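You operate a simulated robot arm through the tools that you are given. There is no shell and no other tool.

The job below is to be done with a simulated robot arm. You get a single attempt, and the scene is never put back.

TASK
Swap the blue nest collar on the tilt cradle for the black one and turn both catches shut.
Fine: the blue collar goes on the yellow spot of the shelf.

Only the result counts: the job must be done as asked and must still hold three seconds after the hand-in. Knocking over, shifting, dropping, spilling or breaking anything else fails it.

THE ROBOT
A 7-joint arm with a two-finger parallel gripper, fixed in place. Base frame: the origin is on the floor under the middle of its stand, x ahead of it, y to its left, z up. Lengths are in cm, angles in rad, forces in N, time in s.
It reaches about 105.8 cm from its shoulder. Its first joint turns from -2.897 to 2.897 rad. Payload 4.4 kg.
Tool frame: the origin (TCP) lies between the finger pads and is the grasp point; the fingertips stand 2.3 cm ahead of it; z points along the fingers, y is the line along which they close. Largest opening 9.4 cm; finger width 3.8, thickness 1; the body of the gripper, 5.4 by 9.6 cm, starts 3.9 cm behind the TCP.
Orientation is told as [roll, pitch, yaw] about the base's x, y, z axes, in that order, counted from this pose: with the fingers straight down and closing along the base's y, the tool's x points along the base's -x, its y along +y and its z along -z.

THE INTERFACE
- The arm moves only by the tool step_arm. Its argument "steps" is one flat list of numbers, 7 for each row, row after row: the shift along the base's x, y, z in mm, then the turn, a rotation vector about the base's x, y, z in rad, then the gripper command, from -1 (fully open) to 1 (shut), values between in proportion. In form: [x, y, z, ax, ay, az, fingers, x, y, z, ax, ay, az, fingers, ...]. A call has 1 to 20 rows; each row is the pose to reach, as a shift and turn from the pose commanded when the call began. Rows are played at 5 a second. More than 5 cm and 0.15 rad between two rows, or a gripper value outside its range, and nothing of the call is played. Where a pose cannot be reached the arm comes as near as it can. A force on the tool above 40 N (or 10 N above the force at the start of the call, whichever is more), or a blocked arm, ends the call early, and 0.2 s more pass. Each finger travels about 10.8 cm/s and halts on what it meets, pressing with about 41 N; the grip force reading is that of the motor and also rises with nothing between the fingers. The clock runs only during rows and for 0.2 s after the last one: add rows that repeat a pose to give the fingers time. The reply holds the time, the measured pose of the TCP, the force on the tool along the base axes, the opening and the grip force, in the units named above and with some noise, with the torque about the TCP (base axes, N m) and any sound that the robot's microphone picked up, and new pictures: "pictures" is both (left out), scene, wrist or none.
- Cameras (640 x 400 px; columns grow to the right, rows downward): "scene" is fixed at [40.04, -65.03, 183.63]; the picture's right is [0.98, 0.21, 0.00], its down [0.20, -0.95, -0.24] and it looks along [-0.05, 0.23, -0.97] (base axes); focal length 229 px, centre (320, 200). "wrist" rides on the gripper at [8.6, 1.6, -7.5] in the tool frame; the picture's right is [-0.18, 0.98, 0.00], its down [-0.58, -0.11, -0.81] and it looks along [-0.79, -0.15, 0.59] (tool axes); focal length 243 px, centre (320, 200).
- point_at(camera, pixels): there is no depth. For up to 12 entries [column, row, z] of the newest picture of that camera ("zoom" is the newest enlarged one), the place [x, y] in the base frame at which the ray of that pixel passes the height z, good to about 0.2 cm. The clock stands still meanwhile.
- close_up(camera, box): a new picture of the part [left, top, right, bottom] of that camera's present view, enlarged. The clock stands still meanwhile.
- sign_off(): hands the job in; it is judged then, once.

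Leave the gripper open and the arm clear of the work at the hand-in unless told otherwise.

The tools are called by a JSON object that holds its "op" and its "data". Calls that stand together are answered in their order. step_arm: Moves the arm, as the interface text tells. Its arguments: {"type":"object","properties":{"steps":{"type":"array","items":{"type":"number"}},"pictures":{"type":"string","enum":["both","scene","wrist","none"]}},"required":["steps"]} The other tools are called the same way: point_at (camera, pixels) gives the place at which the rays of pixels pass given heights; close_up (camera, box) takes an enlarged picture of a part of a camera's view; sign_off () hands the job in.

At the start:

```text
clock: 0.0
tool_pos: [28.6, -56.48, 144.38]
tcp_rot: [-0.002, -0.001, 0.001]
wrist_force: [-0.3, -0.3, -0.3]
wrist_torque: [-0.03, 0.02, -0.03]
gripper_width: 9.41
finger_force: 0.0
```

scene: 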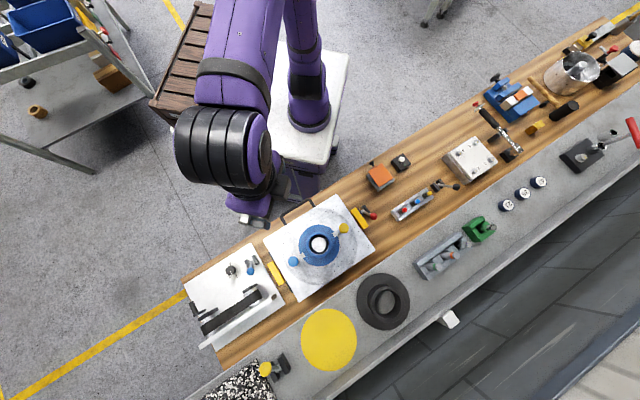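
wrist: 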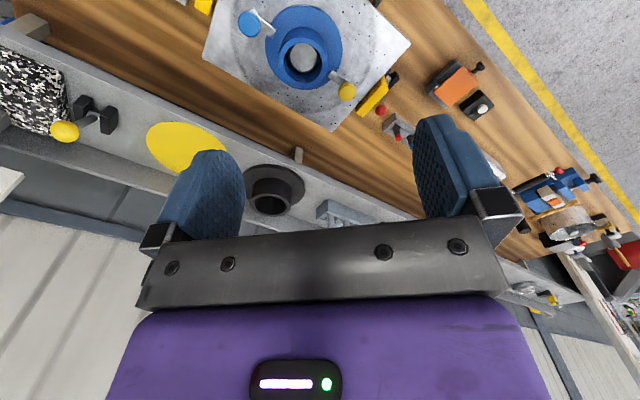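

I see a white plate with the blue collar at about (319,245) in the scene picture, with a blue knob at (293,262) and a yellow knob at (343,228). The black collar is on the shelf at (383,301) and the yellow spot is at (329,339). I'll take enlarged views before I move anything.

{"op": "close_up", "data": {"camera": "scene", "box": [250, 180, 430, 380]}}

{"op": "close_up", "data": {"camera": "wrist", "box": [190, 0, 430, 150]}}

{"op": "close_up", "data": {"camera": "wrist", "box": [120, 100, 360, 250]}}

```text
2.00 times, centred on (340, 280) of scene
```

zoom: 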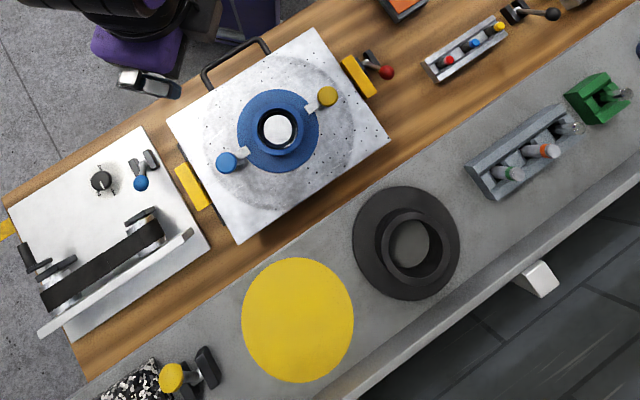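

```text
2.67 times, centred on (310, 75) of wrist
```

zoom: 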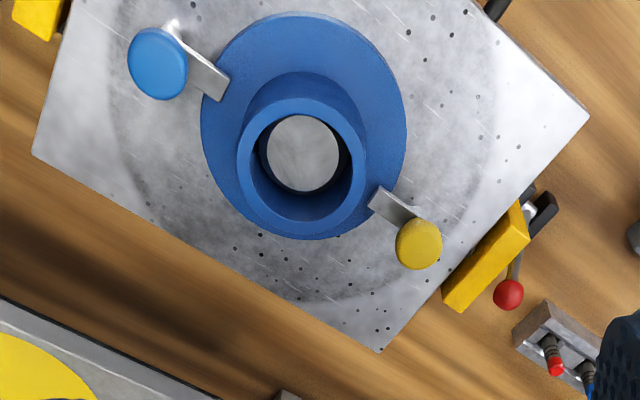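

```text
2.67 times, centred on (240, 175) of wrist
```

zoom: 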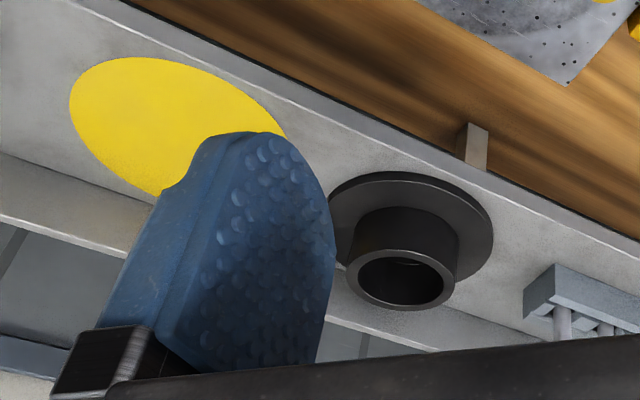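

The blue collar is a flange with a hub tube, and a catch tab lies over it on two opposite sides. The black collar on the shelf looks alike. Next I'll cast pixel rays from both cameras at two heights to work out heights by triangulation.

{"op": "point_at", "data": {"camera": "scene", "pixels": [[343.5, 228, 80], [343.5, 228, 100], [293, 261, 80], [293, 261, 100], [299, 301.5, 80], [299, 301.5, 100], [374.5, 248.5, 80], [374.5, 248.5, 100], [385.5, 299, 80], [385.5, 299, 100], [329, 339, 80], [329, 339, 100]]}}

{"op": "point_at", "data": {"camera": "wrist", "pixels": [[346.7, 91.1, 80], [346.7, 91.1, 100], [249.3, 23.7, 80], [249.3, 23.7, 100], [202.5, 58.1, 80], [202.5, 58.1, 100], [332.5, 131.2, 80], [332.5, 131.2, 100], [303, 57, 80], [303, 57, 100], [271, 203, 80], [271, 203, 100]]}}

```text
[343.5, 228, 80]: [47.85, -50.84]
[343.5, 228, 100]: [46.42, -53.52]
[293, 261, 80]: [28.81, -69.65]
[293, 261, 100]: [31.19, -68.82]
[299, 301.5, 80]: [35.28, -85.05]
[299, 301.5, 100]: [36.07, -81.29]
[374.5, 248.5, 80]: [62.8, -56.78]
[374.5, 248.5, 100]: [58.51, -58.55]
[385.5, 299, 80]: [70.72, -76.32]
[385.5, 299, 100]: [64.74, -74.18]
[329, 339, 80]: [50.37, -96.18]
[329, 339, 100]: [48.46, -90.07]
```

```text
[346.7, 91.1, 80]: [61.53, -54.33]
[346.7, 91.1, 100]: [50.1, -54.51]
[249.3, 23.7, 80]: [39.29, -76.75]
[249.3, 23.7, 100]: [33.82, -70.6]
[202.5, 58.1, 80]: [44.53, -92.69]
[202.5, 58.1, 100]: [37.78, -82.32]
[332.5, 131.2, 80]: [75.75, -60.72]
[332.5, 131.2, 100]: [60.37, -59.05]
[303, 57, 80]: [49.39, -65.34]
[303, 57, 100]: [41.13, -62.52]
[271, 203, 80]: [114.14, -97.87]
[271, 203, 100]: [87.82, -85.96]
```

The yellow knob triangulates to about (45.9, -54.5, 107.4), the blue knob to (32.0, -68.5, 106.7), and the plate top to z ≈ 103.3. The black collar and yellow spot seem to sit on a higher shelf. I'll query more pixels for the hub tops and the spot.

{"op": "point_at", "data": {"camera": "scene", "pixels": [[320.5, 244.5, 100], [320.5, 244.5, 120], [386, 301.5, 100], [386, 301.5, 120], [329, 339.5, 100], [329, 339.5, 120], [370, 215, 100], [370, 215, 120], [300.5, 339.5, 115], [357, 339.5, 115], [383, 301, 115]]}}

{"op": "point_at", "data": {"camera": "wrist", "pixels": [[303, 57, 100], [303, 57, 120], [271, 205, 100], [271, 205, 120], [186, 147, 100], [186, 147, 120], [146.5, 139.5, 110], [146.5, 139.5, 120], [297, 151, 100], [297, 151, 110], [380.5, 110, 100], [380.5, 110, 110]]}}

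{"op": "close_up", "data": {"camera": "scene", "box": [335, 255, 435, 345]}}

{"op": "close_up", "data": {"camera": "scene", "box": [260, 190, 390, 300]}}

```text
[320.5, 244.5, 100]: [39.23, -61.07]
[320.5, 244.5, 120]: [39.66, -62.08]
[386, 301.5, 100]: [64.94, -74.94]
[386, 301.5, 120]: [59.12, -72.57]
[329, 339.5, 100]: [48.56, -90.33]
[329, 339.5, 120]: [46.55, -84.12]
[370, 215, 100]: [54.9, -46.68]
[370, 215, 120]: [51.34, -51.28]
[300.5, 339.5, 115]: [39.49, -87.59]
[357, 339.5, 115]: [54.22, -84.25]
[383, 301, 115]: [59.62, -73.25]
```

```text
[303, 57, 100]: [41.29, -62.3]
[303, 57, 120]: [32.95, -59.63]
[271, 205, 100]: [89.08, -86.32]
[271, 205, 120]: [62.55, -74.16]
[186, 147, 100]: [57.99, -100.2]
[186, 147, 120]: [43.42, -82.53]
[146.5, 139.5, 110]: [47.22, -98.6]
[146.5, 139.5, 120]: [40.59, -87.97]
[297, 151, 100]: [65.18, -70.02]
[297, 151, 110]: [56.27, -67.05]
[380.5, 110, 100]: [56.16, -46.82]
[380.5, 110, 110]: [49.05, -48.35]
```

```text
4.44 times, centred on (385, 300) of scene
```

zoom: 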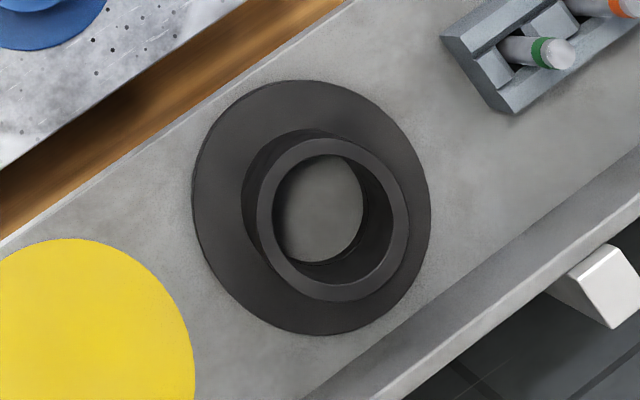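

```text
3.64 times, centred on (325, 245) of scene
```

zoom: 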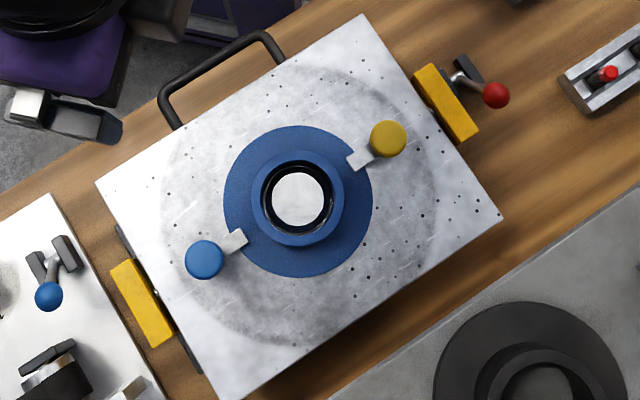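

The black hub rim triangulates to z ≈ 123, so the shelf is around z ≈ 116, and the collar hubs are roughly 8.5 cm across. I'll refine a few points, including the plate corners, to see whether the cradle is level.

{"op": "point_at", "data": {"camera": "scene", "pixels": [[263.5, 240, 103.3], [336, 194, 103.3], [299, 301.5, 103.3], [374.5, 248.5, 103.3], [318.5, 245.3, 103.3], [318.5, 245.3, 110], [387.9, 304.4, 116], [387.9, 304.4, 124], [383.1, 301.6, 116], [383.1, 301.6, 118], [329, 339.5, 116], [320.5, 244.5, 108]]}}

{"op": "point_at", "data": {"camera": "wrist", "pixels": [[302.9, 59.8, 103.3], [302.9, 59.8, 110], [303.6, 47, 103.3], [303.6, 47, 106], [270.7, 205, 120], [270.7, 205, 124], [302.5, 57, 105], [302.5, 57, 109]]}}

```text
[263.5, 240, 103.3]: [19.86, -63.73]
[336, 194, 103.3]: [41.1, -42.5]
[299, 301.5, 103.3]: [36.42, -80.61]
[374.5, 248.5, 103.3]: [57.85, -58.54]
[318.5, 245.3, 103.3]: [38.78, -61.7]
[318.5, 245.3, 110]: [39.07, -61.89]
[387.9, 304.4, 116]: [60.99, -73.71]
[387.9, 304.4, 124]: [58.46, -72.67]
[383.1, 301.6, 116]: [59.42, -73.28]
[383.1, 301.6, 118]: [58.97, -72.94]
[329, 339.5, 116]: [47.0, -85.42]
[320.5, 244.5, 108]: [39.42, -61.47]
```

```text
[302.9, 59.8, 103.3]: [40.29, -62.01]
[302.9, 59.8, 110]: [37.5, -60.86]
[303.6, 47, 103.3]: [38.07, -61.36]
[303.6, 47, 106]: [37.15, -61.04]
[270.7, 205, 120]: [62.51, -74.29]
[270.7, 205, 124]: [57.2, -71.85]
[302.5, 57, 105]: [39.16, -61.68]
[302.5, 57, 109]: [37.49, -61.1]
```

The plate corners form a rectangle of about 30 x 23.5 cm centred at (38.8, -61.4), running along the 45° diagonal. I'll turn the gripper to yaw -45° in free air and lower it a bit, so the wrist camera can see the cradle more closely.

{"op": "step_arm", "data": {"steps": [9, 5, -20, 0, 0, -0.13, -1, 18, 10, -40, 0, 0, -0.26, -1, 27, 15, -60, 0, 0, -0.39, -1, 36, 20, -80, 0, 0, -0.52, -1, 45, 25, -100, 0, 0, -0.65, -1, 54, 30, -124, 0, 0, -0.785, -1, 54, 30, -124, 0, 0, -0.785, -1], "pictures": "both"}}

```text
clock: 1.6
tool_pos: [34.0, -53.75, 131.9]
tcp_rot: [0.0, 0.0, -0.787]
wrist_force: [-0.5, 0.5, -0.3]
wrist_torque: [0.0, 0.0, -0.01]
gripper_width: 9.39
finger_force: 0.0
```

scene: 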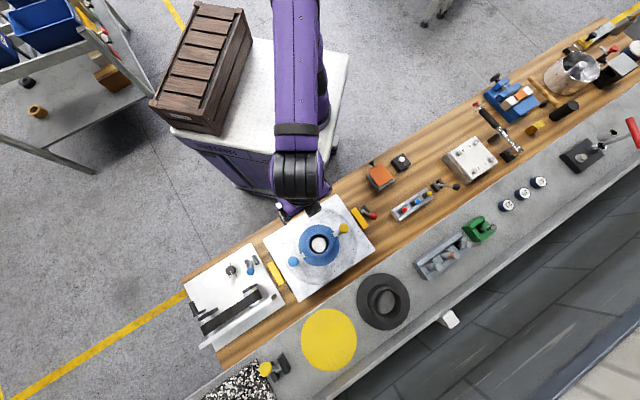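
wrist: 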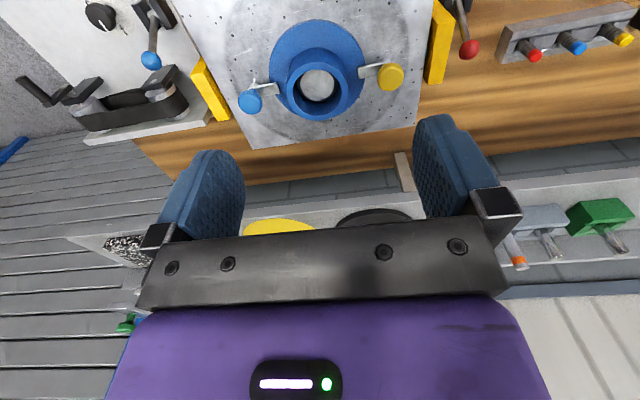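

The move went cleanly. The cradle now shows in the wrist picture around (315,80), so I'll zoom in on the catches.

{"op": "close_up", "data": {"camera": "wrist", "box": [220, 0, 420, 130]}}

{"op": "close_up", "data": {"camera": "wrist", "box": [180, 0, 500, 200]}}

{"op": "close_up", "data": {"camera": "scene", "box": [265, 195, 385, 295]}}

```text
3.08 times, centred on (320, 65) of wrist
```

zoom: 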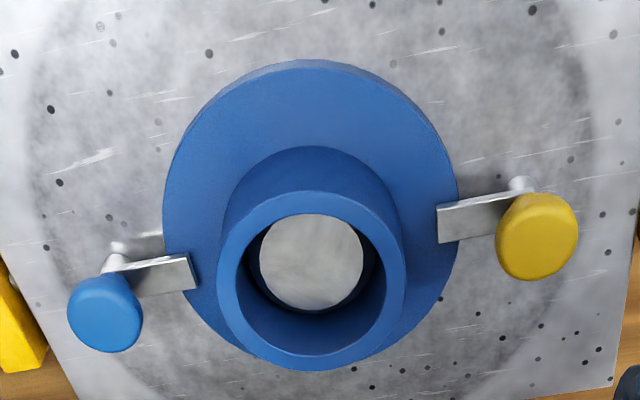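

```text
2.00 times, centred on (340, 100) of wrist
```

zoom: 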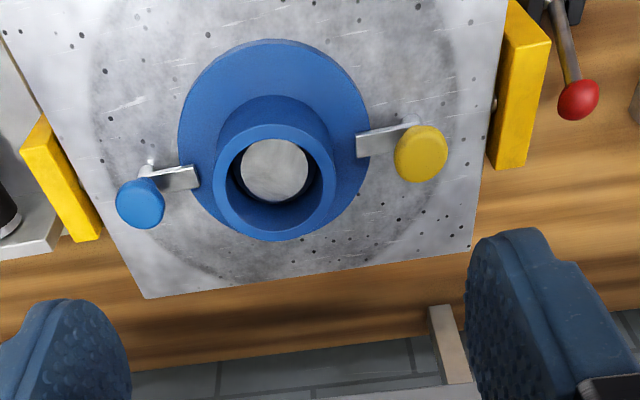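

```text
4.00 times, centred on (325, 245) of scene
```

zoom: 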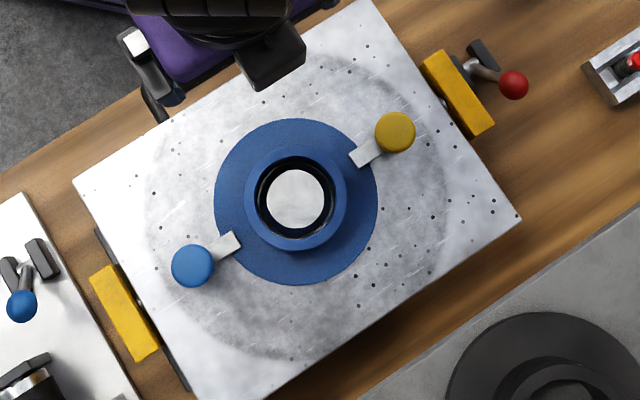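

I can see both tabs lying over the flange edge, with a round knob on each post and a white spigot inside the bore. I'll triangulate the knobs, rim, spigot and plate corners again from this closer view.

{"op": "point_at", "data": {"camera": "wrist", "pixels": [[249.8, 101.7, 103], [249.8, 101.7, 110], [390.5, 76.7, 103], [390.5, 76.7, 110], [317.4, 91, 103], [317.4, 91, 110], [317.4, 85.1, 103], [317.4, 85.1, 110], [252.5, 148.5, 100], [252.5, 148.5, 106], [415.5, 125, 100], [415.5, 125, 106]]}}

{"op": "point_at", "data": {"camera": "scene", "pixels": [[293, 261.5, 103], [293, 261.5, 110], [343.75, 228, 103], [343.75, 228, 110], [319.25, 244.75, 103], [319.25, 244.75, 110], [318.75, 244.75, 103], [318.75, 244.75, 110], [299, 301.5, 100], [299, 301.5, 106], [374.8, 249.2, 100], [374.8, 249.2, 106]]}}

```text
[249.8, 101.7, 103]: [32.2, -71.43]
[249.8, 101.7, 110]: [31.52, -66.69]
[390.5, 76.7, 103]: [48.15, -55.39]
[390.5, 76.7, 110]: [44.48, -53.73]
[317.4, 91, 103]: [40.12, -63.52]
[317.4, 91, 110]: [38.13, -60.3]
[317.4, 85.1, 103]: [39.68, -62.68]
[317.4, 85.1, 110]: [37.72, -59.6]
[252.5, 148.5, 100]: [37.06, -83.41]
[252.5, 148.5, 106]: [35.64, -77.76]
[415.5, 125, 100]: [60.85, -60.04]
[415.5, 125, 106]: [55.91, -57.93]
```

```text
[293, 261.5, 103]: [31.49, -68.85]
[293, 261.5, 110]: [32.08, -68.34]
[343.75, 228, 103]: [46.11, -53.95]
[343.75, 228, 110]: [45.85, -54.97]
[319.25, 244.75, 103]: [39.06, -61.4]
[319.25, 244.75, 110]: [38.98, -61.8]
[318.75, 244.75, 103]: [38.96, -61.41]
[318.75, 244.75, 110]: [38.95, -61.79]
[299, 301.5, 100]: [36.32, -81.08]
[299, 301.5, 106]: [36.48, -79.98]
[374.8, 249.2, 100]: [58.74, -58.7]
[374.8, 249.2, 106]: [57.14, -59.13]
```

The rim sits at about z = 107.0 with its centre at (39.0, -61.6), the knobs are at z ≈ 107.1, and the front plate edge is at z ≈ 103.2. To check whether the plate is tilted, I'll pull the gripper back toward the robot so the back corners come into the wrist view.

{"op": "step_arm", "data": {"steps": [-30, 40, 0, 0, 0, 0, -1, -60, 86, 0, 0, 0, 0, -1, -60, 86, 0, 0, 0, 0, -1], "pictures": "wrist"}}

{"op": "close_up", "data": {"camera": "wrist", "box": [180, 10, 500, 210]}}

```text
refused: row 2 steps farther than a row can; nothing moved
```

```text
2.00 times, centred on (340, 110) of wrist
```

zoom: 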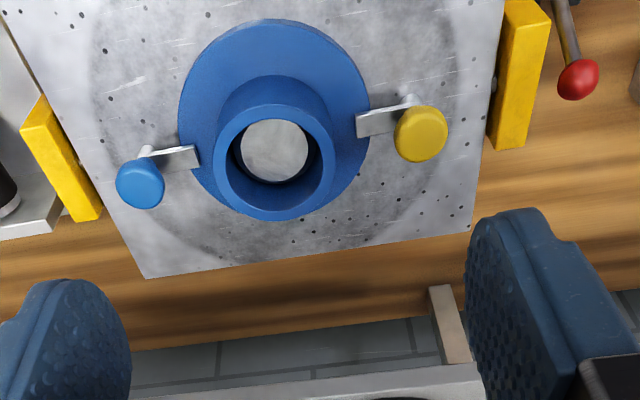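

The move was refused because the second row stepped further than 5 cm. I'll split it into smaller rows.

{"op": "step_arm", "data": {"steps": [-20, 29, 0, 0, 0, 0, -1, -40, 58, 0, 0, 0, 0, -1, -60, 86, 0, 0, 0, 0, -1, -60, 86, 0, 0, 0, 0, -1], "pictures": "both"}}

```text
clock: 2.6
tool_pos: [28.03, -45.02, 131.92]
tcp_rot: [0.001, -0.001, -0.786]
wrist_force: [0.0, -0.6, -0.3]
wrist_torque: [-0.01, 0.02, -0.01]
gripper_width: 9.39
finger_force: 0.2
```

scene: 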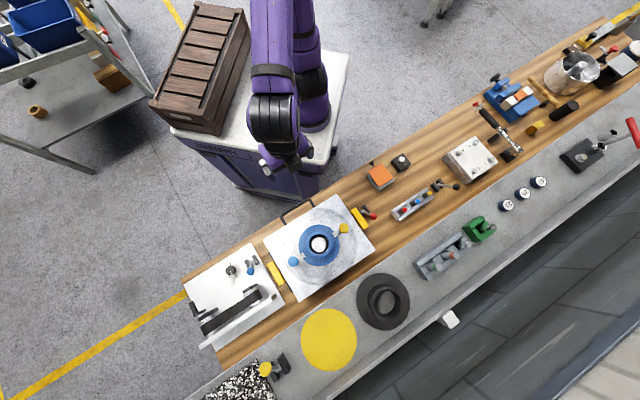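
wrist: 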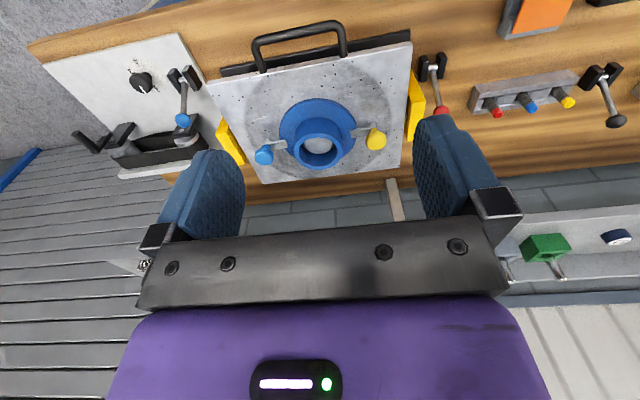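

{"op": "close_up", "data": {"camera": "wrist", "box": [190, 10, 470, 200]}}

{"op": "close_up", "data": {"camera": "wrist", "box": [240, 80, 400, 190]}}

{"op": "close_up", "data": {"camera": "scene", "box": [255, 185, 385, 310]}}

```text
2.11 times, centred on (330, 105) of wrist
```

zoom: 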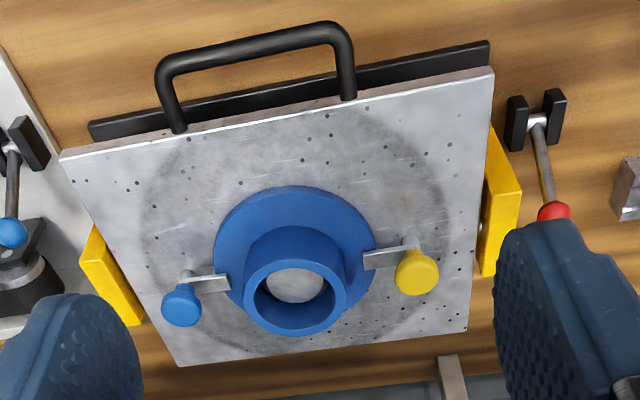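

```text
3.64 times, centred on (320, 135) of wrist
```

zoom: 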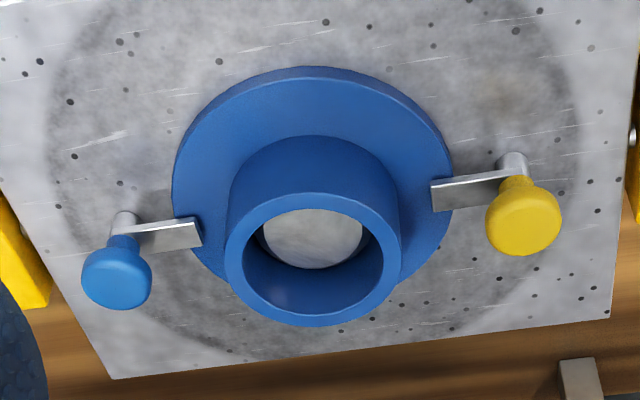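

```text
3.20 times, centred on (320, 248) of scene
```

zoom: 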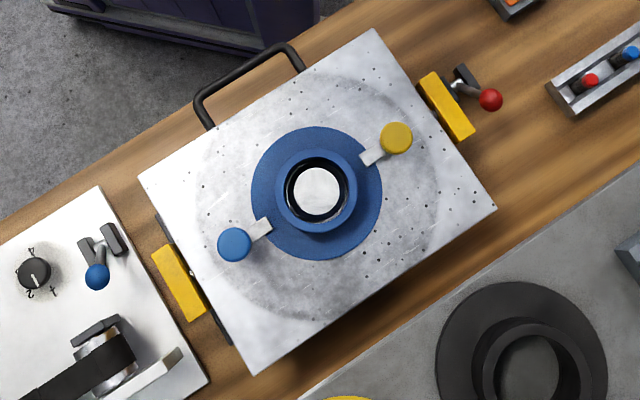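

The tilt table rests between two yellow blocks, with its handle at the back and a black base under it. Next I'll triangulate all four plate corners.

{"op": "point_at", "data": {"camera": "wrist", "pixels": [[206.5, 82.7, 100], [206.5, 82.7, 106], [412.2, 42.3, 100], [412.2, 42.3, 106], [263.5, 183.4, 100], [263.5, 183.4, 106], [400.3, 166.8, 100], [400.3, 166.8, 106], [312.5, 142.1, 103], [312.5, 142.1, 110]]}}

{"op": "point_at", "data": {"camera": "scene", "pixels": [[263.4, 240.6, 100], [263.4, 240.6, 106], [336.25, 194.1, 100], [336.25, 194.1, 106], [299.2, 302.3, 100], [299.2, 302.3, 106], [375, 249.6, 100], [375, 249.6, 106]]}}

```text
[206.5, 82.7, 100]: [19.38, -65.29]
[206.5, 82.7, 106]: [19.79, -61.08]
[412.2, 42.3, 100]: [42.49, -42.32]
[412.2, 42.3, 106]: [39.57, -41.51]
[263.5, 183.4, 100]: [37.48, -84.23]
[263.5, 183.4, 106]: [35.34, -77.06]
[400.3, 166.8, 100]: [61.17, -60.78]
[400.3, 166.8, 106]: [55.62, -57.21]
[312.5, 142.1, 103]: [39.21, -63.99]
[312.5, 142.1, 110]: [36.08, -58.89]
```

```text
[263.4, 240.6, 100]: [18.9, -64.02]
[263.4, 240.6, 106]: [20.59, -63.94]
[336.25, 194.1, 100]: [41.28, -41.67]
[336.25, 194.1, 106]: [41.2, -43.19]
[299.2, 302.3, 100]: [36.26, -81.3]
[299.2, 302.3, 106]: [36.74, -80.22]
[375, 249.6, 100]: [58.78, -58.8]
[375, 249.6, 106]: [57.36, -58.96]
```

The back corners come out near z ≈ 102 and the front near z ≈ 103.1, so the plate is level within measuring error, or tilted at most 2–3°. The collar and both catches lie on its tilt axis. Before any contact, I'll test in free air whether the wrist can turn to yaw +0.785, so the fingers close across the tabs.

{"op": "step_arm", "data": {"steps": [0, 0, 0, 0, 0, 0.13, -1, 0, 0, 0, 0, 0, 0.26, -1, 0, 0, 0, 0, 0, 0.39, -1, 0, 0, 0, 0, 0, 0.52, -1, 0, 0, 0, 0, 0, 0.65, -1, 0, 0, 0, 0, 0, 0.785, -1, 0, 0, 0, 0, 0, 0.92, -1, 0, 0, 0, 0, 0, 1.05, -1, 0, 0, 0, 0, 0, 1.18, -1, 0, 0, 0, 0, 0, 1.31, -1, 0, 0, 0, 0, 0, 1.44, -1, 0, 0, 0, 0, 0, 1.571, -1, 0, 0, 0, 0, 0, 1.571, -1], "pictures": "wrist"}}

```text
clock: 5.4
tool_pos: [28.09, -45.1, 131.99]
tcp_rot: [-0.001, 0.002, 0.788]
wrist_force: [0.1, 0.1, 0.3]
wrist_torque: [0.0, -0.03, -0.01]
gripper_width: 9.39
finger_force: 0.1
```

wrist: 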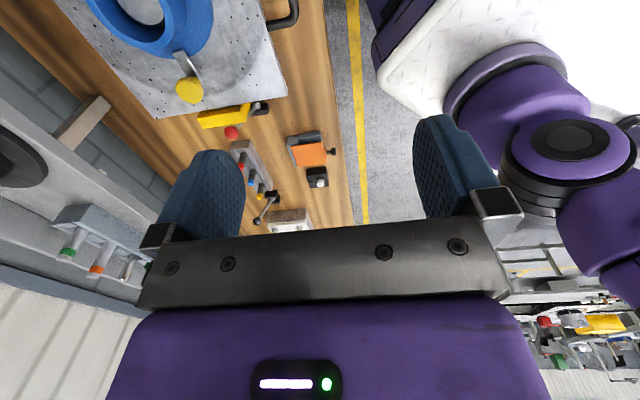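

Yaw +0.785 is reachable with no trouble. Next I'll hover above the blue knob at (31.85, -68.5) at z = 120 with the fingers partly open (about 6 cm), and check the alignment.

{"op": "step_arm", "data": {"steps": [6, -39, -10, 0, 0, 0, -0.3, 13, -78, -20, 0, 0, 0, -0.3, 19, -117, -35, 0, 0, 0, -0.3, 25, -156, -55, 0, 0, 0, -0.3, 31, -195, -80, 0, 0, 0, -0.3, 37.6, -234, -120, 0, 0, 0, -0.3, 37.6, -234, -120, 0, 0, 0, -0.3], "pictures": "both"}}

```text
refused: row 6 steps farther than a row can; nothing moved
```

Row 6 was slightly too long, so I'll spread out the descent.

{"op": "step_arm", "data": {"steps": [6, -39, -15, 0, 0, 0, -0.3, 13, -78, -30, 0, 0, 0, -0.3, 19, -117, -50, 0, 0, 0, -0.3, 25, -156, -70, 0, 0, 0, -0.3, 31, -195, -95, 0, 0, 0, -0.3, 37.6, -234, -120, 0, 0, 0, -0.3, 37.6, -234, -120, 0, 0, 0, -0.3], "pictures": "both"}}

```text
clock: 7.0
tool_pos: [31.74, -68.62, 120.14]
tcp_rot: [0.0, 0.0, 0.786]
wrist_force: [0.7, 0.7, 1.1]
wrist_torque: [0.0, 0.01, -0.02]
gripper_width: 6.1
finger_force: 0.0
```

scene: 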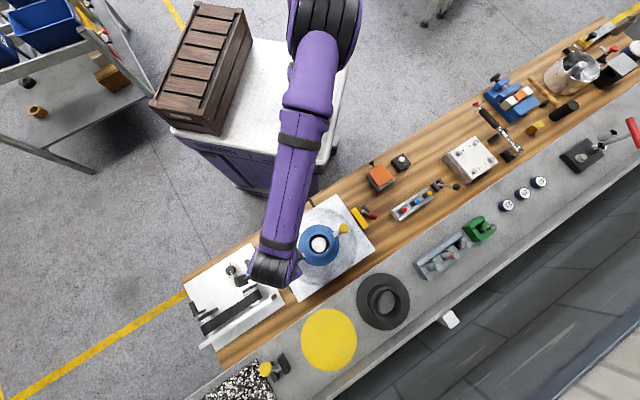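
wrist: 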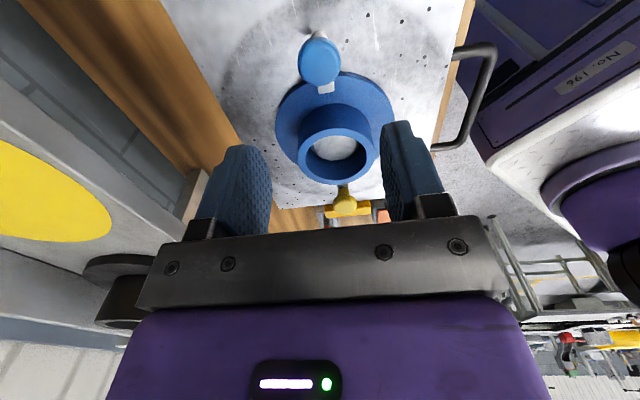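

The blue knob is at about (319,62) in the wrist picture, between the finger columns. I'll zoom in and compute its location at knob height.

{"op": "close_up", "data": {"camera": "wrist", "box": [240, 20, 420, 220]}}

{"op": "close_up", "data": {"camera": "wrist", "box": [0, 120, 240, 330]}}

{"op": "point_at", "data": {"camera": "wrist", "pixels": [[319.5, 62, 106], [319.5, 62, 107.2], [319.5, 62, 108], [0, 190, 116], [0, 190, 119], [110, 225, 116], [110, 225, 119]]}}

```text
2.00 times, centred on (330, 120) of wrist
```

zoom: 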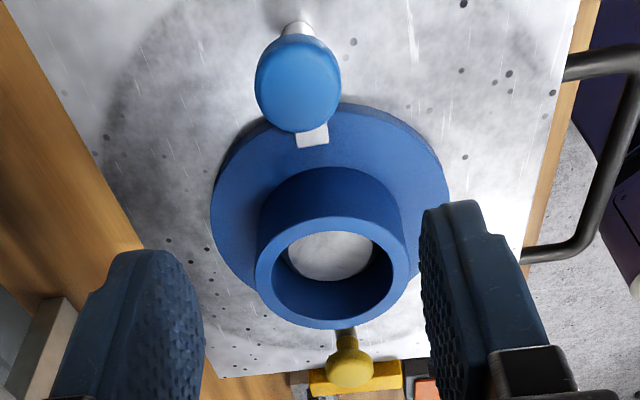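

```text
1.90 times, centred on (120, 225) of wrist
```

zoom: 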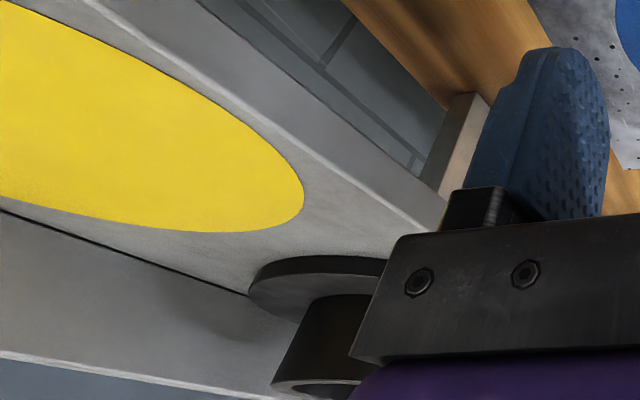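

```text
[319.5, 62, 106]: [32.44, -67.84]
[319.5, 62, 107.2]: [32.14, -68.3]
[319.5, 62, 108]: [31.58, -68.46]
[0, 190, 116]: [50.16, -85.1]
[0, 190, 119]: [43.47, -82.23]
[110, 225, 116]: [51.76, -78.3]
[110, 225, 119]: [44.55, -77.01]
```

From this view the knob is at (32.1, -68.3); averaged with the earlier estimates, that is about (32.0, -68.4). I'll come down to z ≈ 112 with a 2 mm correction and look again.

{"op": "step_arm", "data": {"steps": [2, 1, -40, 0, 0, 0, -0.3, 2, 1, -80, 0, 0, 0, -0.3, 2, 1, -80, 0, 0, 0, -0.3], "pictures": "wrist"}}

{"op": "close_up", "data": {"camera": "wrist", "box": [220, 0, 460, 200]}}

```text
clock: 7.8
tool_pos: [31.92, -68.3, 112.06]
tcp_rot: [0.0, 0.001, 0.786]
wrist_force: [-0.2, 0.7, 0.6]
wrist_torque: [-0.02, 0.02, 0.01]
gripper_width: 6.11
finger_force: 0.2
```

wrist: 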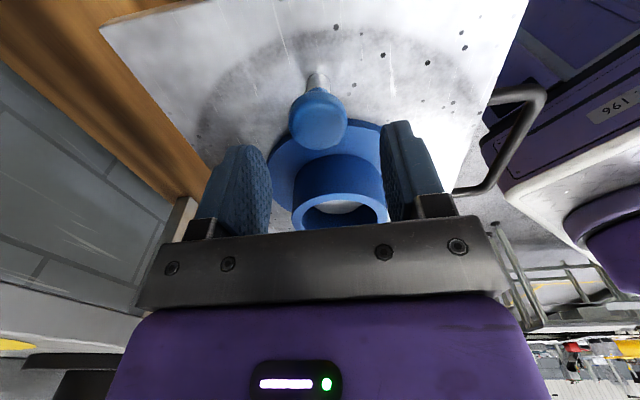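

```text
2.00 times, centred on (340, 100) of wrist
```

zoom: 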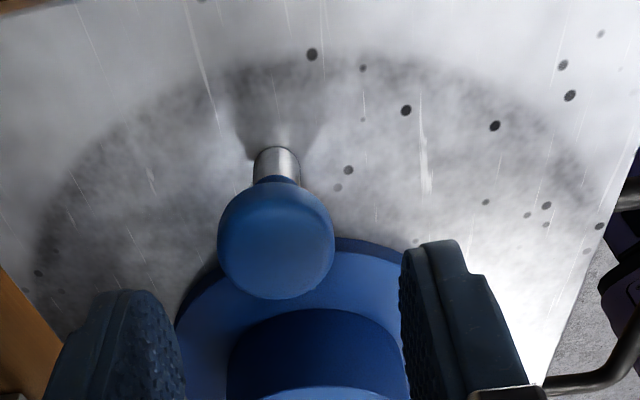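

The knob now looks like a rounded ball at wrist pixel (317.5,120), nearly under the TCP. I'll compute its location at a few heights.

{"op": "point_at", "data": {"camera": "wrist", "pixels": [[317.5, 120, 106], [317.5, 120, 107.1], [317.5, 120, 108], [317.5, 90, 104], [320, 181, 112], [317.5, 75, 103.5], [317.5, 75, 104]]}}

```text
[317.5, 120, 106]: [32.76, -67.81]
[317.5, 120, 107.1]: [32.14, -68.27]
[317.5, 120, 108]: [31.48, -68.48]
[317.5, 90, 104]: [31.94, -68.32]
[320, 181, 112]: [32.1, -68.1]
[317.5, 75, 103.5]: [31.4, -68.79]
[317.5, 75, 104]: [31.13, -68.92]
```

The TCP is within 2 mm of the knob axis. I'll come down to z ≈ 107.2, level with the knob centre, and close the fingers on it.

{"op": "step_arm", "data": {"steps": [0, -1, -25, 0, 0, 0, -0.3, 0, -1, -48, 0, 0, 0, -0.3, 0, -1, -48, 0, 0, 0, -0.3, 0, -1, -48, 0, 0, 0, 0.1, 0, -1, -48, 0, 0, 0, 0.5, 0, -1, -48, 0, 0, 0, 1, 0, -1, -48, 0, 0, 0, 1], "pictures": "wrist"}}

{"op": "close_up", "data": {"camera": "wrist", "box": [220, 50, 460, 250]}}

```text
clock: 9.4
tool_pos: [31.99, -68.48, 107.29]
tcp_rot: [0.0, 0.0, 0.786]
wrist_force: [0.0, 1.5, -2.0]
wrist_torque: [-0.02, -0.05, 0.0]
gripper_width: 3.31
finger_force: 45.2
```

wrist: 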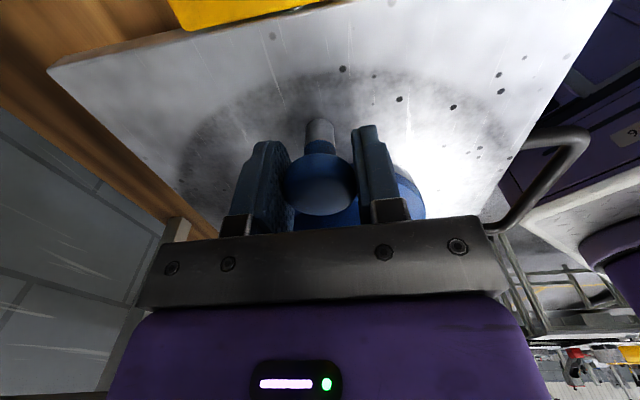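

```text
2.00 times, centred on (340, 150) of wrist
```

zoom: 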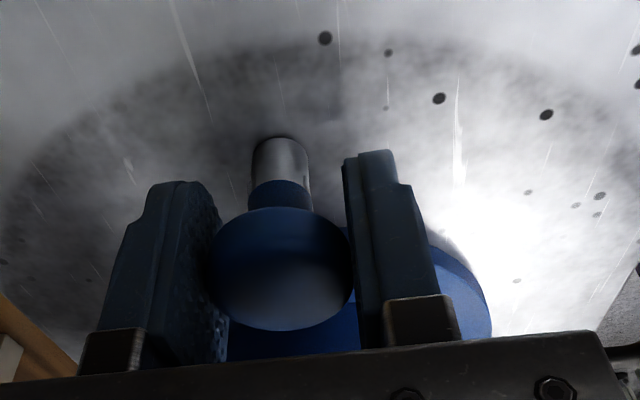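

The grip is 3.31 cm wide at 45 N with almost no side force. I'll try a small clockwise turn of -0.3 rad and read the torque, to see whether the catch turns that way.

{"op": "step_arm", "data": {"steps": [0, 0, 0, 0, 0, -0.1, 1, 0, 0, 0, 0, 0, -0.2, 1, 0, 0, 0, 0, 0, -0.3, 1, 0, 0, 0, 0, 0, -0.3, 1], "pictures": "wrist"}}

{"op": "close_up", "data": {"camera": "wrist", "box": [220, 50, 460, 250]}}

{"op": "close_up", "data": {"camera": "scene", "box": [255, 215, 375, 315]}}

```text
clock: 10.4
tool_pos: [32.01, -68.4, 107.27]
tcp_rot: [-0.001, 0.0, 0.485]
wrist_force: [-2.6, 2.0, 4.2]
wrist_torque: [0.01, 0.11, 0.6]
gripper_width: 3.36
finger_force: 45.1
```

wrist: 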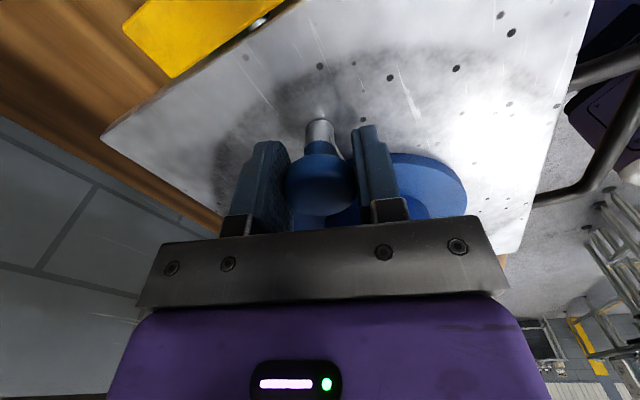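

```text
2.00 times, centred on (340, 150) of wrist
```

zoom: 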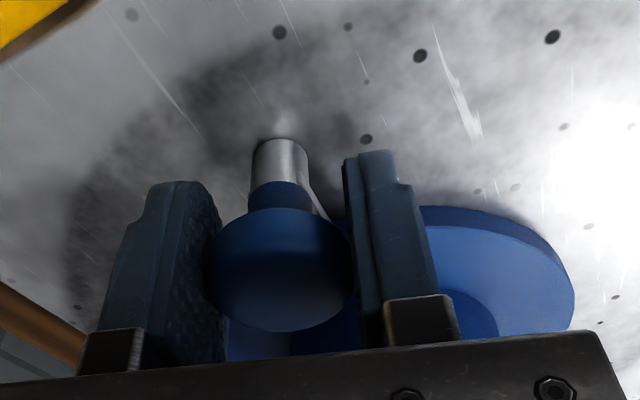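

```text
4.00 times, centred on (315, 265) of scene
```

zoom: 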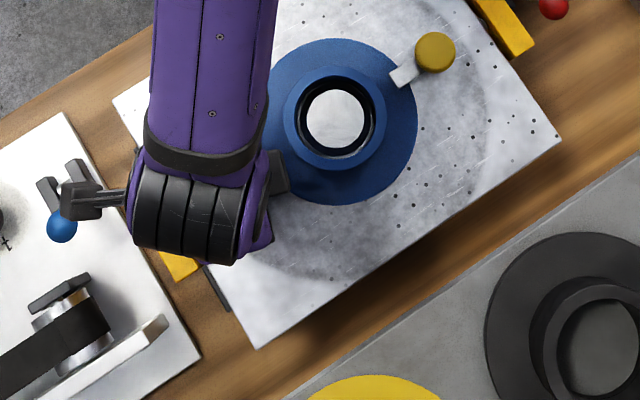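

Torque rose to 0.6 N m, and the bar seems to have stayed put while the fingers slid around the ball; a silver sliver now shows right of the post. So clockwise is probably the closed stop. I'll turn the other way (counter-clockwise) by +0.5 rad and watch.

{"op": "step_arm", "data": {"steps": [0, 0, 0, 0, 0, 0.12, 1, 0, 0, 0, 0, 0, 0.25, 1, 0, 0, 0, 0, 0, 0.37, 1, 0, 0, 0, 0, 0, 0.5, 1, 0, 0, 0, 0, 0, 0.5, 1], "pictures": "wrist"}}

{"op": "close_up", "data": {"camera": "wrist", "box": [220, 50, 460, 250]}}

```text
clock: 11.6
tool_pos: [31.98, -68.53, 107.31]
tcp_rot: [0.0, -0.001, 0.988]
wrist_force: [-0.8, 0.0, 11.2]
wrist_torque: [-0.1, 0.06, 0.03]
gripper_width: 3.33
finger_force: 45.2
```

wrist: 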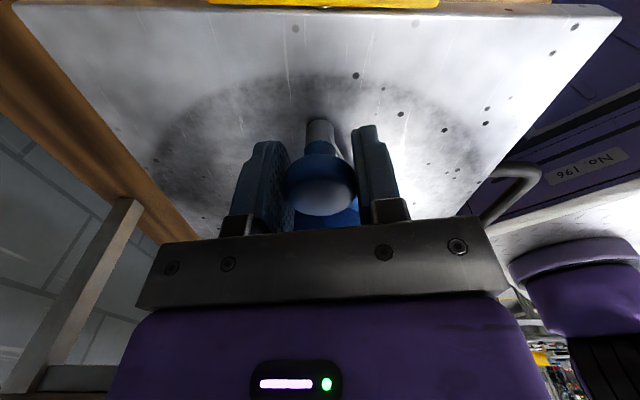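

```text
2.00 times, centred on (340, 150) of wrist
```

zoom: 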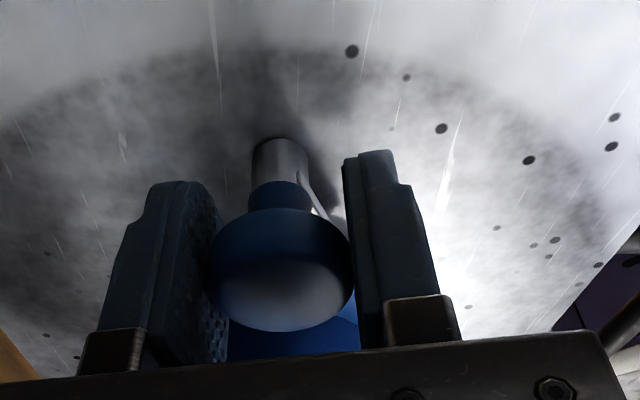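

The torque is now near zero and the bar is turning with the gripper, so counter-clockwise opens it. The force along z went up to 11 N, so I'll raise the tool by 1 mm while turning on and keep watching.

{"op": "step_arm", "data": {"steps": [0, 0, 1, 0, 0, 0.12, 1, 0, 0, 1, 0, 0, 0.25, 1, 0, 0, 1, 0, 0, 0.37, 1, 0, 0, 1, 0, 0, 0.5, 1, 0, 0, 1, 0, 0, 0.5, 1], "pictures": "wrist"}}

{"op": "close_up", "data": {"camera": "wrist", "box": [220, 50, 460, 250]}}

{"op": "close_up", "data": {"camera": "scene", "box": [255, 215, 375, 315]}}

```text
clock: 12.8
tool_pos: [31.94, -68.49, 107.22]
tcp_rot: [0.0, -0.001, 1.487]
wrist_force: [-4.6, -3.3, -6.1]
wrist_torque: [-0.07, -0.05, 0.01]
gripper_width: 3.36
finger_force: 45.4
```

wrist: 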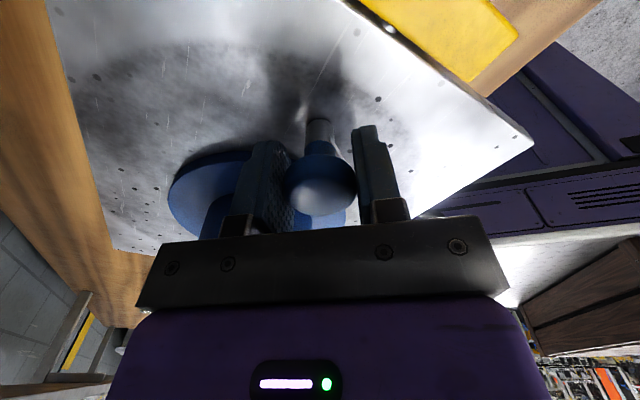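

```text
2.00 times, centred on (340, 150) of wrist
```

zoom: 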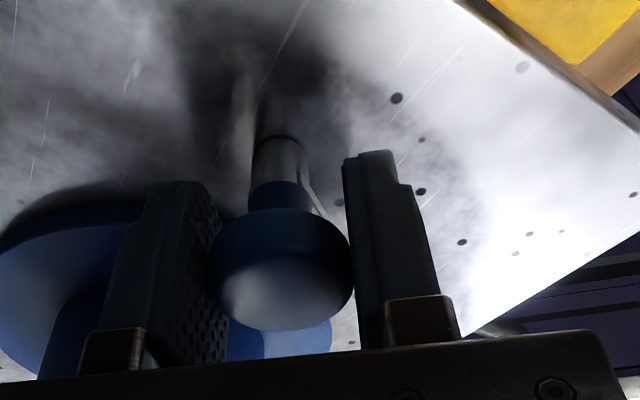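

```text
4.00 times, centred on (315, 265) of scene
```

zoom: 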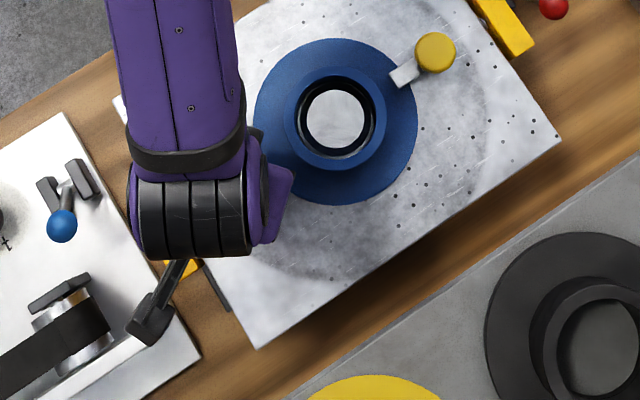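

The bar keeps moving with the gripper and the torque is near zero. I'll continue with another +0.5 rad, for about 1.5 rad of opening in total.

{"op": "step_arm", "data": {"steps": [0, 0, 0, 0, 0, 0.12, 1, 0, 0, 0, 0, 0, 0.25, 1, 0, 0, 0, 0, 0, 0.37, 1, 0, 0, 0, 0, 0, 0.5, 1, 0, 0, 0, 0, 0, 0.5, 1], "pictures": "wrist"}}

{"op": "close_up", "data": {"camera": "wrist", "box": [220, 50, 460, 250]}}

{"op": "close_up", "data": {"camera": "scene", "box": [255, 215, 375, 315]}}

```text
clock: 14.0
tool_pos: [31.94, -68.48, 107.3]
tcp_rot: [0.0, 0.001, 1.987]
wrist_force: [-4.5, -1.4, -6.7]
wrist_torque: [-0.21, 0.16, 0.04]
gripper_width: 3.36
finger_force: 45.0
```

wrist: 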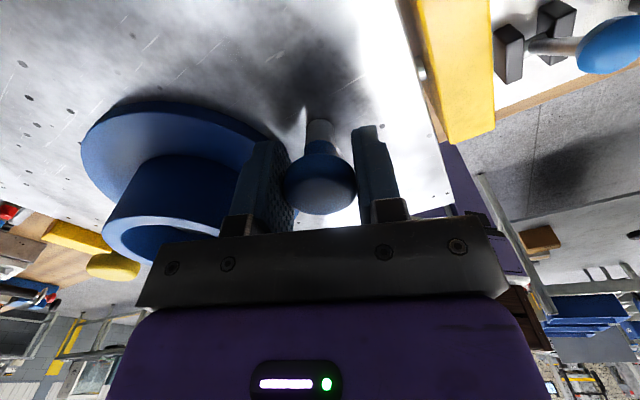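

```text
2.00 times, centred on (340, 150) of wrist
```

zoom: 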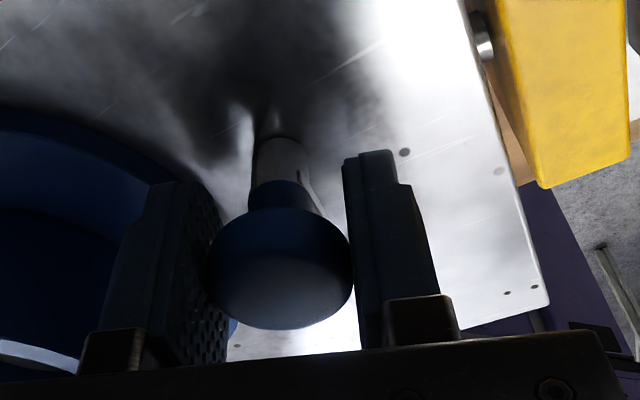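

```text
4.00 times, centred on (315, 265) of scene
```

zoom: 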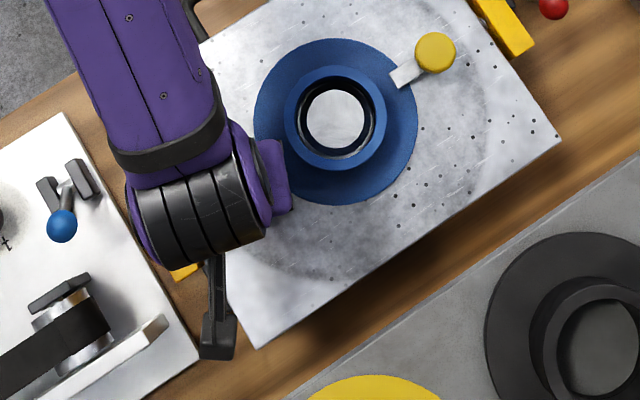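

The catch turned 1.5 rad freely, so its bar now points back toward the robot, clear of the flange. I'll open the fingers only to about 5.5 cm so they stay off the hub, then rise straight up.

{"op": "step_arm", "data": {"steps": [0, 0, 0, 0, 0, 0, 0.1, 0, 0, 0, 0, 0, 0, -0.17, 0, 0, 0, 0, 0, 0, -0.17, 0, 0, 30, 0, 0, 0, -0.17, 0, 0, 70, 0, 0, 0, -0.17, 0, 0, 120, 0, 0, 0, -0.17, 0, 0, 120, 0, 0, 0, -0.17], "pictures": "both"}}

{"op": "close_up", "data": {"camera": "wrist", "box": [160, 0, 480, 200]}}

```text
clock: 15.6
tool_pos: [31.99, -68.51, 119.36]
tcp_rot: [-0.001, 0.001, 1.986]
wrist_force: [-0.1, -0.1, 0.0]
wrist_torque: [0.0, 0.0, 0.0]
gripper_width: 5.49
finger_force: 0.1
```

scene: 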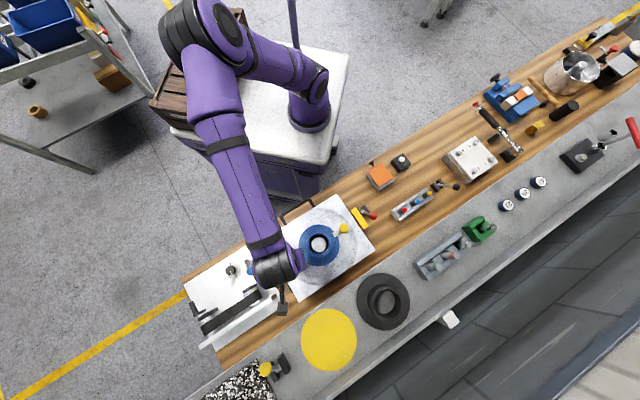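
wrist: 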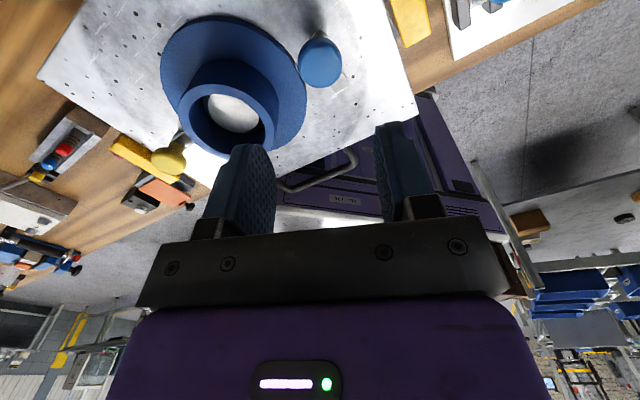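

```text
2.00 times, centred on (320, 100) of wrist
```

zoom: 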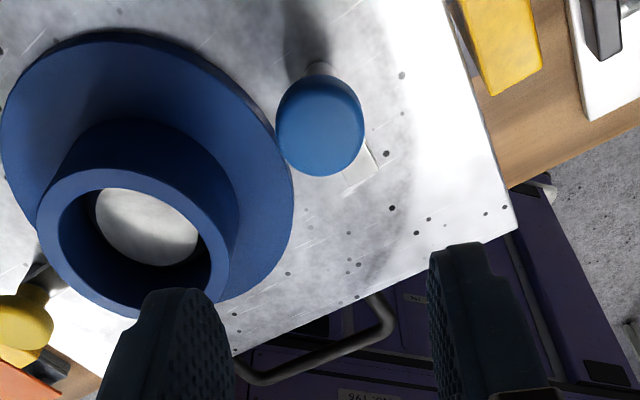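

The blue catch is open: its bar points toward the robot, off the flange. Next is the yellow catch. I'll stay at z ≈ 119, turn the yaw back to +0.785 and move over the yellow knob at (45.95, -54.55).

{"op": "step_arm", "data": {"steps": [14, 14, 10, 0, 0, -0.12, -0.3, 28, 28, 10, 0, 0, -0.24, -0.3, 42, 42, 10, 0, 0, -0.36, -0.3, 56, 56, 10, 0, 0, -0.48, -0.3, 70, 70, 10, 0, 0, -0.6, -0.3, 84, 84, 10, 0, 0, -0.72, -0.3, 98, 98, 10, 0, 0, -0.84, -0.3, 112, 112, 10, 0, 0, -0.96, -0.3, 126, 126, 10, 0, 0, -1.08, -0.3, 139.8, 139.3, 10, 0, 0, -1.2, -0.3, 139.8, 139.3, 0, 0, 0, -1.2, -0.3, 139.8, 139.3, 0, 0, 0, -1.2, -0.3], "pictures": "both"}}

{"op": "close_up", "data": {"camera": "wrist", "box": [220, 0, 460, 200]}}

```text
clock: 18.2
tool_pos: [45.84, -54.62, 119.42]
tcp_rot: [0.0, 0.0, 0.784]
wrist_force: [0.4, 0.1, -0.2]
wrist_torque: [0.03, -0.02, 0.02]
gripper_width: 6.13
finger_force: 0.1
```

scene: 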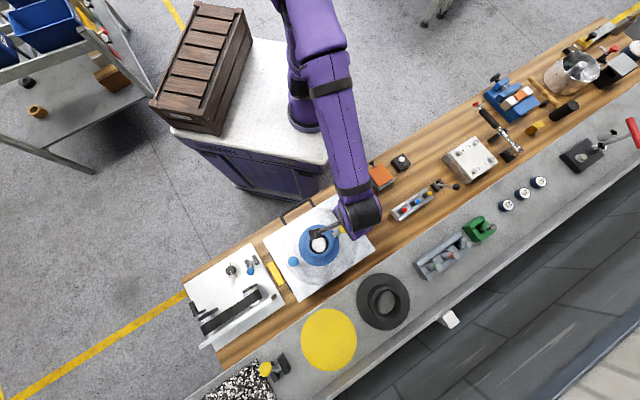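
wrist: 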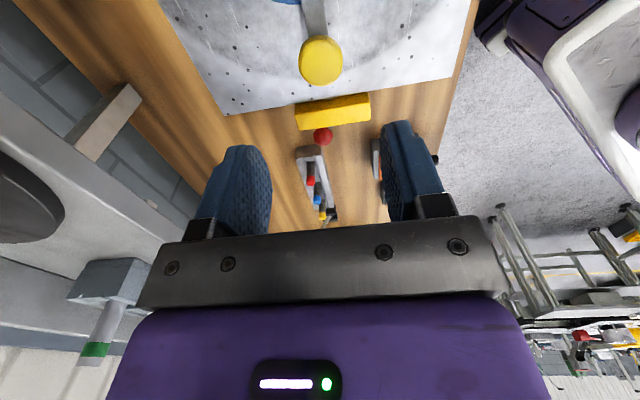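

```text
2.00 times, centred on (340, 100) of wrist
```

zoom: 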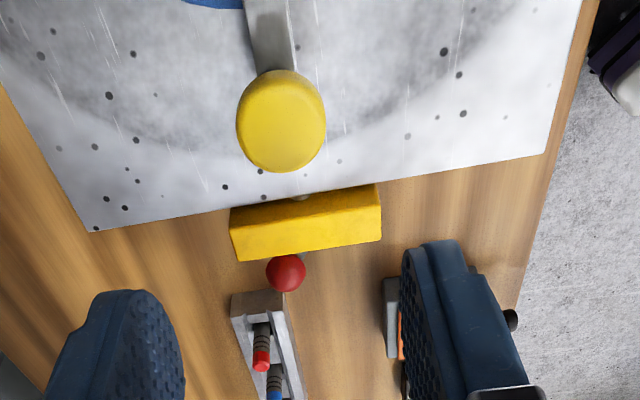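

The yellow knob is at wrist pixel (320.5,60), almost the same spot the blue knob had. I'll check its coordinates.

{"op": "point_at", "data": {"camera": "wrist", "pixels": [[320.5, 60, 106], [320.5, 60, 107.2], [320.5, 60, 108]]}}

```text
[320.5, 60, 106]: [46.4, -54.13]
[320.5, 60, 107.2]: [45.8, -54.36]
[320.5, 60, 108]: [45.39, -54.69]
```

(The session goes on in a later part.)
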